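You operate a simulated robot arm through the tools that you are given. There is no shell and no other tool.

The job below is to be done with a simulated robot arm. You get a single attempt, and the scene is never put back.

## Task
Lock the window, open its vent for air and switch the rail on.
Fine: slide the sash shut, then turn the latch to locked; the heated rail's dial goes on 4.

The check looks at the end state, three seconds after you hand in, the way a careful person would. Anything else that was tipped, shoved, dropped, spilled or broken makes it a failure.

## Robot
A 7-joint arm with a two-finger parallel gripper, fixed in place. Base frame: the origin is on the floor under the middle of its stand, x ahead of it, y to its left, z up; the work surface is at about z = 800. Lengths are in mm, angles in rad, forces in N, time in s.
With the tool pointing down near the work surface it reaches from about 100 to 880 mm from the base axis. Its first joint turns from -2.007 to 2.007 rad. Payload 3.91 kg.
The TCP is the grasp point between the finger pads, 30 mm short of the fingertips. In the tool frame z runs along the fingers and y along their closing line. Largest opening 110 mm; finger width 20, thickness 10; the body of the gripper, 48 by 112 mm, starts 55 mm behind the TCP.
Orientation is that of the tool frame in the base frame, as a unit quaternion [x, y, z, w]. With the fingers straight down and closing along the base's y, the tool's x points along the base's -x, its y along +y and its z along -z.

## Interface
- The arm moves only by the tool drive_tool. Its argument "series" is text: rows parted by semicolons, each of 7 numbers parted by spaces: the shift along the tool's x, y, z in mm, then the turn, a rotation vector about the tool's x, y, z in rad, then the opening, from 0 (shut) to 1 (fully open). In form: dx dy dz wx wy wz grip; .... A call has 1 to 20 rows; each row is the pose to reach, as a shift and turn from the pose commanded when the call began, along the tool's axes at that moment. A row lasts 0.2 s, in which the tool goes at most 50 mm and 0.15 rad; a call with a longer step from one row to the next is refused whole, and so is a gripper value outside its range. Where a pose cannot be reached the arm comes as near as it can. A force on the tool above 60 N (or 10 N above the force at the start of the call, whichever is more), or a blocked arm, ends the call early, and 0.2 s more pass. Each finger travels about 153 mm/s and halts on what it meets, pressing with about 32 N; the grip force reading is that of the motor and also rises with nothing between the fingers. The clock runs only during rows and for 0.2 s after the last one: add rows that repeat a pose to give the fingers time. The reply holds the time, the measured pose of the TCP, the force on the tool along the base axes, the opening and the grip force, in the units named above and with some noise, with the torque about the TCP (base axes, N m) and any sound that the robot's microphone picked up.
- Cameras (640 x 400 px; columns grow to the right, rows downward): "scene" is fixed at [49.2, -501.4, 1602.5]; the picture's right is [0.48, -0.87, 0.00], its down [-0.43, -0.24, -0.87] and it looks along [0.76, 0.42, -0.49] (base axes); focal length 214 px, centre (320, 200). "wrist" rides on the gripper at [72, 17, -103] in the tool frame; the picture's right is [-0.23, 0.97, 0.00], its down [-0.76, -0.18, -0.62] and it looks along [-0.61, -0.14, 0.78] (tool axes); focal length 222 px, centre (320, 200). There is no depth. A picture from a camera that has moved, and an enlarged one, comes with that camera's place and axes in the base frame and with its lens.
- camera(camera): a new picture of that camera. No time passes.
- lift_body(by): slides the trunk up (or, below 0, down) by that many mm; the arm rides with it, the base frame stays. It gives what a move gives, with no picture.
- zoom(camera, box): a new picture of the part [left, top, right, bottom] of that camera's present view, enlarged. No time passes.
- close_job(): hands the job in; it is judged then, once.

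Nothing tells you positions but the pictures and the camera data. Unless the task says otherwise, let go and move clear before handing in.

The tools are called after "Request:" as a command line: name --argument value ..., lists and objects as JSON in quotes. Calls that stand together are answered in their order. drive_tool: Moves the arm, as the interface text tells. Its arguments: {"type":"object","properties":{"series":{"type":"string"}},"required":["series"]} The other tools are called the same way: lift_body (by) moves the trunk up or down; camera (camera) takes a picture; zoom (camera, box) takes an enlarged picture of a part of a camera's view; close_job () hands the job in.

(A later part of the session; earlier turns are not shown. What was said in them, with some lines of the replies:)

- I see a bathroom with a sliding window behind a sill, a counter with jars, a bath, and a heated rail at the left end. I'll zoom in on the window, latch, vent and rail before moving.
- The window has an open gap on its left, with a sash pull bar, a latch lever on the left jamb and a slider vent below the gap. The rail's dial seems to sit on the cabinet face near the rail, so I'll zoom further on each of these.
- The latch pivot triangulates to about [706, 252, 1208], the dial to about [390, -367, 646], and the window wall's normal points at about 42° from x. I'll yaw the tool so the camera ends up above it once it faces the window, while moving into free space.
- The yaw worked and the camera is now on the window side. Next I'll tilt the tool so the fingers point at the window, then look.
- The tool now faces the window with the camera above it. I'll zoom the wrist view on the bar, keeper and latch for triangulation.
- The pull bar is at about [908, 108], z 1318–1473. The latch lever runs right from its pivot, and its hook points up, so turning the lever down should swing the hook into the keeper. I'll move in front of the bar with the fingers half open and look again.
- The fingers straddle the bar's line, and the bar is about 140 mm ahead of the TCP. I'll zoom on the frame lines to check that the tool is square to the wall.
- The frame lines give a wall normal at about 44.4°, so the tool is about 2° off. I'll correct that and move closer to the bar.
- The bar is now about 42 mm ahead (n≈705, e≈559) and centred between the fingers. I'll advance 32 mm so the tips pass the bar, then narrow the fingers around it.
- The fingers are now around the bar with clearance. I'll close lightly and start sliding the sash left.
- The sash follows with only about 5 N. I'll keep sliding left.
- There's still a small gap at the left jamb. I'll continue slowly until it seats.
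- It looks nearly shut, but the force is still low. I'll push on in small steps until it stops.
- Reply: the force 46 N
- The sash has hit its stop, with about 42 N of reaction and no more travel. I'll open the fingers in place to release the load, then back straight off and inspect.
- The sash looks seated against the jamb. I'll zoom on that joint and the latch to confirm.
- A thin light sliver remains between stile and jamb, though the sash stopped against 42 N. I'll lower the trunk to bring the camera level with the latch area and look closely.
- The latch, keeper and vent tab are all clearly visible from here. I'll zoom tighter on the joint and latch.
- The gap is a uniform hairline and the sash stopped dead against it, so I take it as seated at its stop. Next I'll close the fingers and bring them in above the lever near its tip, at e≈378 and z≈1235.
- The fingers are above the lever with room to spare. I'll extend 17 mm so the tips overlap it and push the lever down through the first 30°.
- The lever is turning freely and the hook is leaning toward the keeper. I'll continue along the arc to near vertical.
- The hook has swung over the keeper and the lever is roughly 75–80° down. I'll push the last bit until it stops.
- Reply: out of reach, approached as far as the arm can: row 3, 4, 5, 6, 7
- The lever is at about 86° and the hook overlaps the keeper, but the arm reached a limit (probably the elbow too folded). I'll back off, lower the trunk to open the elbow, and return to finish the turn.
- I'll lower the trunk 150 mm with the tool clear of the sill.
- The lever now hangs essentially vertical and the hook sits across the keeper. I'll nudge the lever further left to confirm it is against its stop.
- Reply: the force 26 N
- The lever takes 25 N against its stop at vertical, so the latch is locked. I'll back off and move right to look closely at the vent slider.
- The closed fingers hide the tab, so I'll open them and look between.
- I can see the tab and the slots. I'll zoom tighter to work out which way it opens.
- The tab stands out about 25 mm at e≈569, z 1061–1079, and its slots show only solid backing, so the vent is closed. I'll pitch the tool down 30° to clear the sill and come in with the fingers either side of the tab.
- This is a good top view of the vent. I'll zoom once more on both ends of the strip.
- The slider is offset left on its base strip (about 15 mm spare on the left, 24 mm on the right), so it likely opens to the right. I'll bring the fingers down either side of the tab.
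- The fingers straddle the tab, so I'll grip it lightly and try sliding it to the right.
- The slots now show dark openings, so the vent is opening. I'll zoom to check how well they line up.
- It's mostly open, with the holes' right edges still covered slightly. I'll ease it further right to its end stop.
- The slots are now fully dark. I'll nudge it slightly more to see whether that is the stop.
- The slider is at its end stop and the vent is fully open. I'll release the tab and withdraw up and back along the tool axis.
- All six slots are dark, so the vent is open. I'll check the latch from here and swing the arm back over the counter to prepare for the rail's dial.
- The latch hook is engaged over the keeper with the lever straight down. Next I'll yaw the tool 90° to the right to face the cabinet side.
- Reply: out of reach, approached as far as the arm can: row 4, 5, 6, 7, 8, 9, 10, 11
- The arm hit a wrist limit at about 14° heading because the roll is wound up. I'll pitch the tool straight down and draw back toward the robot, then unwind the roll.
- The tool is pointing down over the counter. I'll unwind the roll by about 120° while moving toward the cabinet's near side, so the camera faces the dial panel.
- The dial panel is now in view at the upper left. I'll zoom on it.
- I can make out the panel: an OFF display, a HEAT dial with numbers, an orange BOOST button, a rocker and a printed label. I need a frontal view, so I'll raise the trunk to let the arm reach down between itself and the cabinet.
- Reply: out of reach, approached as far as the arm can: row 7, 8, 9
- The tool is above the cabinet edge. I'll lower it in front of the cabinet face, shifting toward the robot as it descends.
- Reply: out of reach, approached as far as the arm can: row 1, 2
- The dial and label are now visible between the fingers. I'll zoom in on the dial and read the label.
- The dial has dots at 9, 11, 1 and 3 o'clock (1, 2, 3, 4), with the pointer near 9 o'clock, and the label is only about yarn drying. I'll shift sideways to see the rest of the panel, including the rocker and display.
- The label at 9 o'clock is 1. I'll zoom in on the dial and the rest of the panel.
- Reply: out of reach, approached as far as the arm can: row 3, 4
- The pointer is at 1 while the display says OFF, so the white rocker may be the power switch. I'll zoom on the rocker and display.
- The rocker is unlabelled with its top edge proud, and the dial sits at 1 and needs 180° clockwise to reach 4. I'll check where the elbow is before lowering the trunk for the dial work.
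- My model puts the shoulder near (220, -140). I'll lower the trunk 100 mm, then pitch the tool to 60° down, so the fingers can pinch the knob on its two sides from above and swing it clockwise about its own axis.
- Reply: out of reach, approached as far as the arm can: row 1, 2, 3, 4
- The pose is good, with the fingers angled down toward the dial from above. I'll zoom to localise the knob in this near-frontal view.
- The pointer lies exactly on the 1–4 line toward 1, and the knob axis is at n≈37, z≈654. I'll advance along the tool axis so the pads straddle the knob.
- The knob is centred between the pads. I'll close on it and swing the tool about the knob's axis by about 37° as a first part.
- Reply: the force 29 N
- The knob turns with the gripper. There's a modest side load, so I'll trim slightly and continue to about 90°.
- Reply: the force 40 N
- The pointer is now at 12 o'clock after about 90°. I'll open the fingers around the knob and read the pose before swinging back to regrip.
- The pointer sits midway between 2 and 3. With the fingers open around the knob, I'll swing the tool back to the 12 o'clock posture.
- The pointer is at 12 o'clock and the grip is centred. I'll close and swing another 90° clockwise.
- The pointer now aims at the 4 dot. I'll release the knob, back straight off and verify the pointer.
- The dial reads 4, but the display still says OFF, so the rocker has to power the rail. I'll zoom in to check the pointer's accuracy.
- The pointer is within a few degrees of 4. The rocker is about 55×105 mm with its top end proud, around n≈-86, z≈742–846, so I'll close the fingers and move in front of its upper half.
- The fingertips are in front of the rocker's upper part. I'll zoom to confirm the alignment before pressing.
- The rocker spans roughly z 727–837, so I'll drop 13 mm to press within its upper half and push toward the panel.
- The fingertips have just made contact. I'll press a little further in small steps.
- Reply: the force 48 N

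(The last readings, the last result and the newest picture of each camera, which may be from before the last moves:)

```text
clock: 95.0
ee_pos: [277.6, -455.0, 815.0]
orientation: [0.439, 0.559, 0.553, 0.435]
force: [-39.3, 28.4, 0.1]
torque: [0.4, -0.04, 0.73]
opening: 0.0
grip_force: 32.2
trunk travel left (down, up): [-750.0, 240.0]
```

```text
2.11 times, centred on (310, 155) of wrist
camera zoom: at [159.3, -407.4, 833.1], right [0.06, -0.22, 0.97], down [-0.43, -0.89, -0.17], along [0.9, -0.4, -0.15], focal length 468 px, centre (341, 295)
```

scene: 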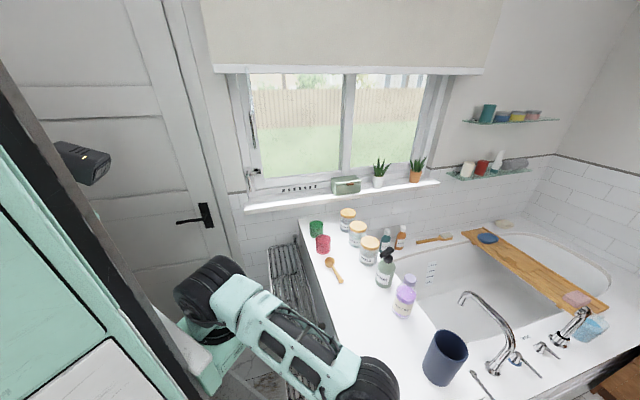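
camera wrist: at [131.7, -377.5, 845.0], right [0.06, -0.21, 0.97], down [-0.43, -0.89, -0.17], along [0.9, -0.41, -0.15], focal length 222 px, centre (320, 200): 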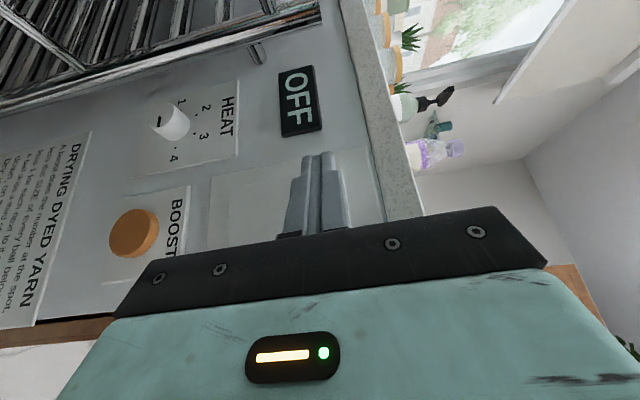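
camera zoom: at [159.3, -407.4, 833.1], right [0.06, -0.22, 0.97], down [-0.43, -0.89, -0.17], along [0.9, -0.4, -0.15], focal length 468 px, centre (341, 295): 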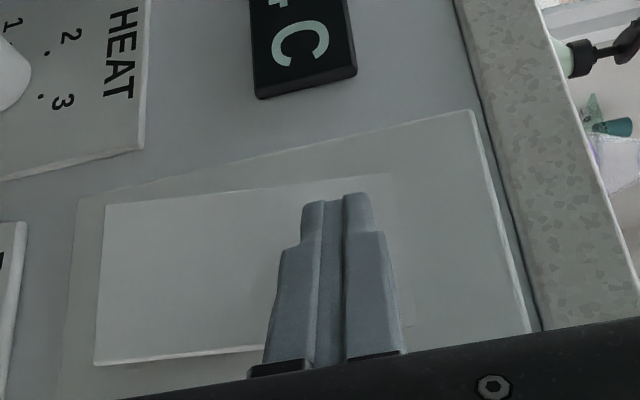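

The rocker flipped and the display changed from OFF to a temperature. I'll back off and read it.

Request:
drive_tool --series "4 0 -2.5 0 0 0 0; 12 0 -8 0 0 0 0; 25 0 -20 0 0 0 0; 40 0 -45 0 0 0 0; 50 0 -70 0 0 0 0; 50 0 -70 0 0 0 0"

Request:
camera --camera "wrist"

Request:
zoom --camera "wrist" --box '[200, 40, 400, 220]'

Request:
zoom --camera "wrist" --box '[150, 40, 340, 160]'

```text
clock: 96.4
ee_pos: [200.4, -422.8, 813.8]
orientation: [0.438, 0.559, 0.552, 0.437]
force: [0.1, 0.1, 0.6]
torque: [0.01, 0.0, -0.02]
opening: 0.0
grip_force: 31.6
trunk travel left (down, up): [-750.0, 240.0]
```

```text
taken
camera wrist: at [82.3, -377.5, 831.7], right [0.06, -0.21, 0.97], down [-0.43, -0.89, -0.17], along [0.9, -0.41, -0.14], focal length 222 px, centre (320, 200)
```

wrist: 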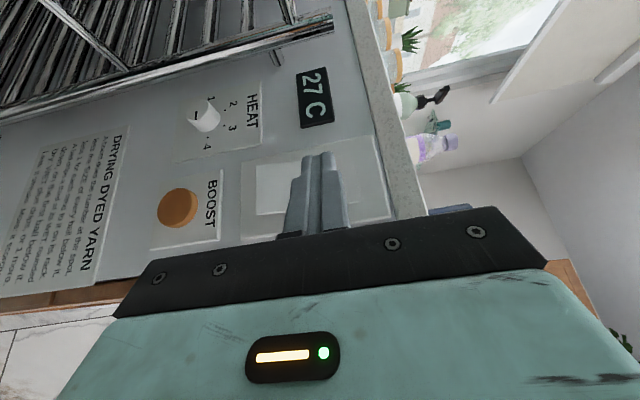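

```text
2.22 times, centred on (300, 130) of wrist
camera zoom: at [82.3, -377.5, 831.7], right [0.06, -0.21, 0.97], down [-0.43, -0.89, -0.17], along [0.9, -0.41, -0.14], focal length 494 px, centre (364, 356)
```

zoom: 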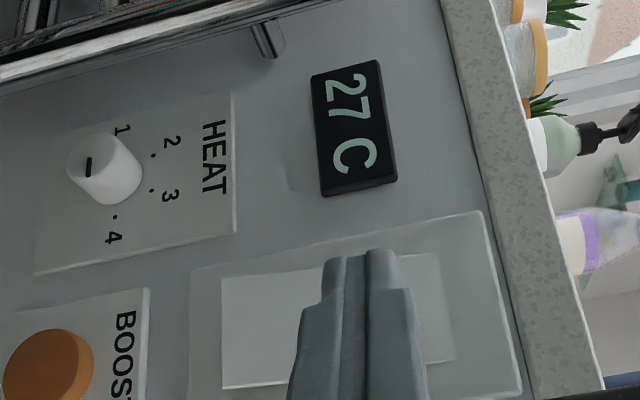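

```text
3.33 times, centred on (245, 100) of wrist
camera zoom: at [82.3, -377.5, 831.7], right [0.06, -0.21, 0.97], down [-0.43, -0.89, -0.17], along [0.9, -0.41, -0.14], focal length 740 px, centre (570, 533)
```

zoom: 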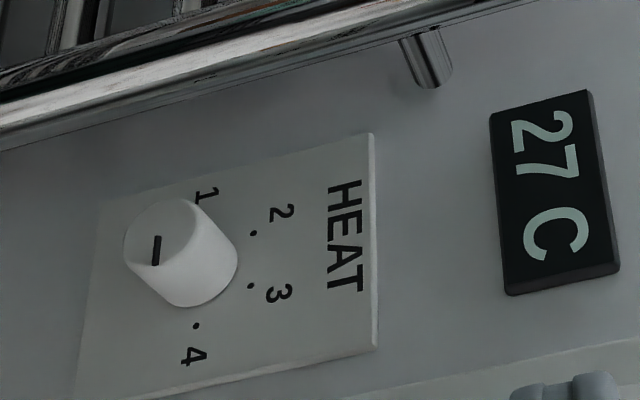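

The display now reads 27 C with the dial on 4, so the rail is on. I'll move the arm well clear and do a final inspection.

Request:
drive_tool --series "15 0 -10 0 0 0 0.2; 30 0 -20 0 0 0 0.4; 45 20 -30 0 0 0 0.4; 50 60 -35 0 0 0 0.4; 50 100 -35 0 0 0 0.4; 50 100 -35 0 0 0 0.4"

Request:
lift_body --by 150

Request:
camera --camera "scene"

Request:
zoom --camera "scene" --box '[230, 60, 350, 215]'

Request:
zoom --camera "scene" --box '[240, 155, 300, 205]'

Request:
camera --camera "wrist"

```text
clock: 97.8
ee_pos: [155.1, -380.9, 916.7]
orientation: [0.438, 0.559, 0.553, 0.437]
force: [-0.1, -0.7, 0.9]
torque: [-0.03, -0.04, 0.02]
opening: 43.8
grip_force: 0.1
trunk travel left (down, up): [-750.0, 240.0]
```

```text
clock: 99.6
ee_pos: [154.4, -380.6, 1066.3]
orientation: [0.438, 0.559, 0.552, 0.437]
force: [0.1, -0.3, -0.4]
torque: [-0.02, -0.03, -0.02]
opening: 44.0
grip_force: 0.1
trunk travel left (down, up): [-900.0, 90.0]
```

```text
taken
```

scene: 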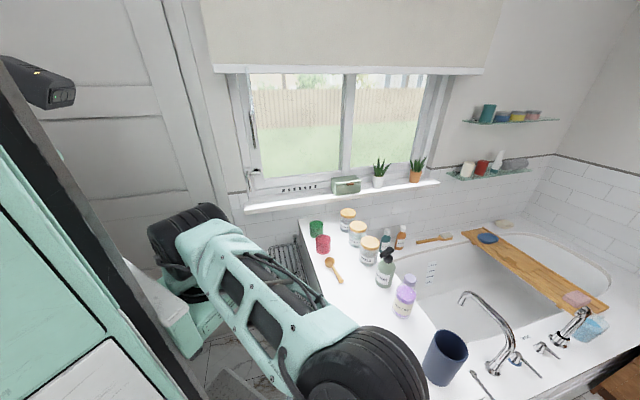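

```text
2.58 times, centred on (290, 138) of scene
camera zoom: at [49.2, -501.4, 1602.5], right [0.48, -0.87, 0.0], down [-0.43, -0.24, -0.87], along [0.76, 0.42, -0.49], focal length 554 px, centre (397, 361)
```

zoom: 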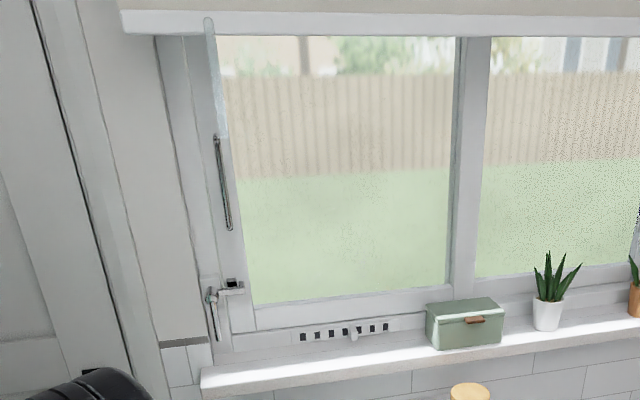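

```text
8.00 times, centred on (270, 180) of scene
camera zoom: at [49.2, -501.4, 1602.5], right [0.48, -0.87, 0.0], down [-0.43, -0.24, -0.87], along [0.76, 0.42, -0.49], focal length 1716 px, centre (720, 360)
```

zoom: 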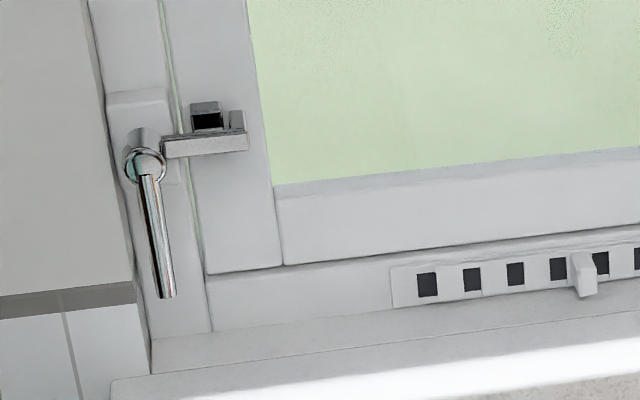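

```text
taken
camera wrist: at [36.6, -334.4, 1083.9], right [0.06, -0.21, 0.97], down [-0.43, -0.89, -0.17], along [0.9, -0.41, -0.15], focal length 222 px, centre (320, 200)
```

wrist: 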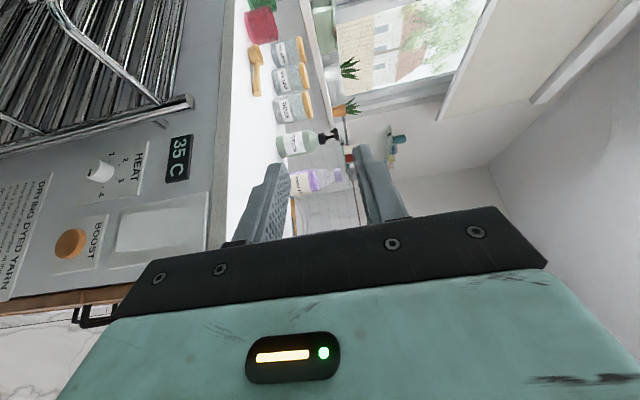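

All three jobs check out. The sash is at its stop with the latch lever down and the hook over the keeper, and all the vent slots are open. The rail is powered (35 C and rising) with the dial on 4, nothing else has moved, and the arm is clear, so I'm handing in.

Request:
close_job

```text
The job is handed in.
```

The window is shut and locked, its vent is open, and the heated rail is on with its dial at 4. I've handed the job in; no result came back with it.

- **Sash and latch:** The sash slid shut until it stopped hard against about 42 N. A hairline gap of roughly 3 to 5 mm still shows between the sash and the left jamb. I took that as its end stop, because it would not move further. The latch lever points straight down with its hook over the keeper.
- **Vent:** The slider is at its right-hand end stop and all the slots are open.
- **Rail:** The dial was at 1 and now points at 4, to within a few degrees. Turning it did not switch the rail on, so I also pressed the unlabelled rocker next to the display. The display went from OFF to a temperature, which had climbed from 27 to 35 C when I last looked.

Nothing else looked moved or knocked in the last pictures, and the arm is clear of everything.
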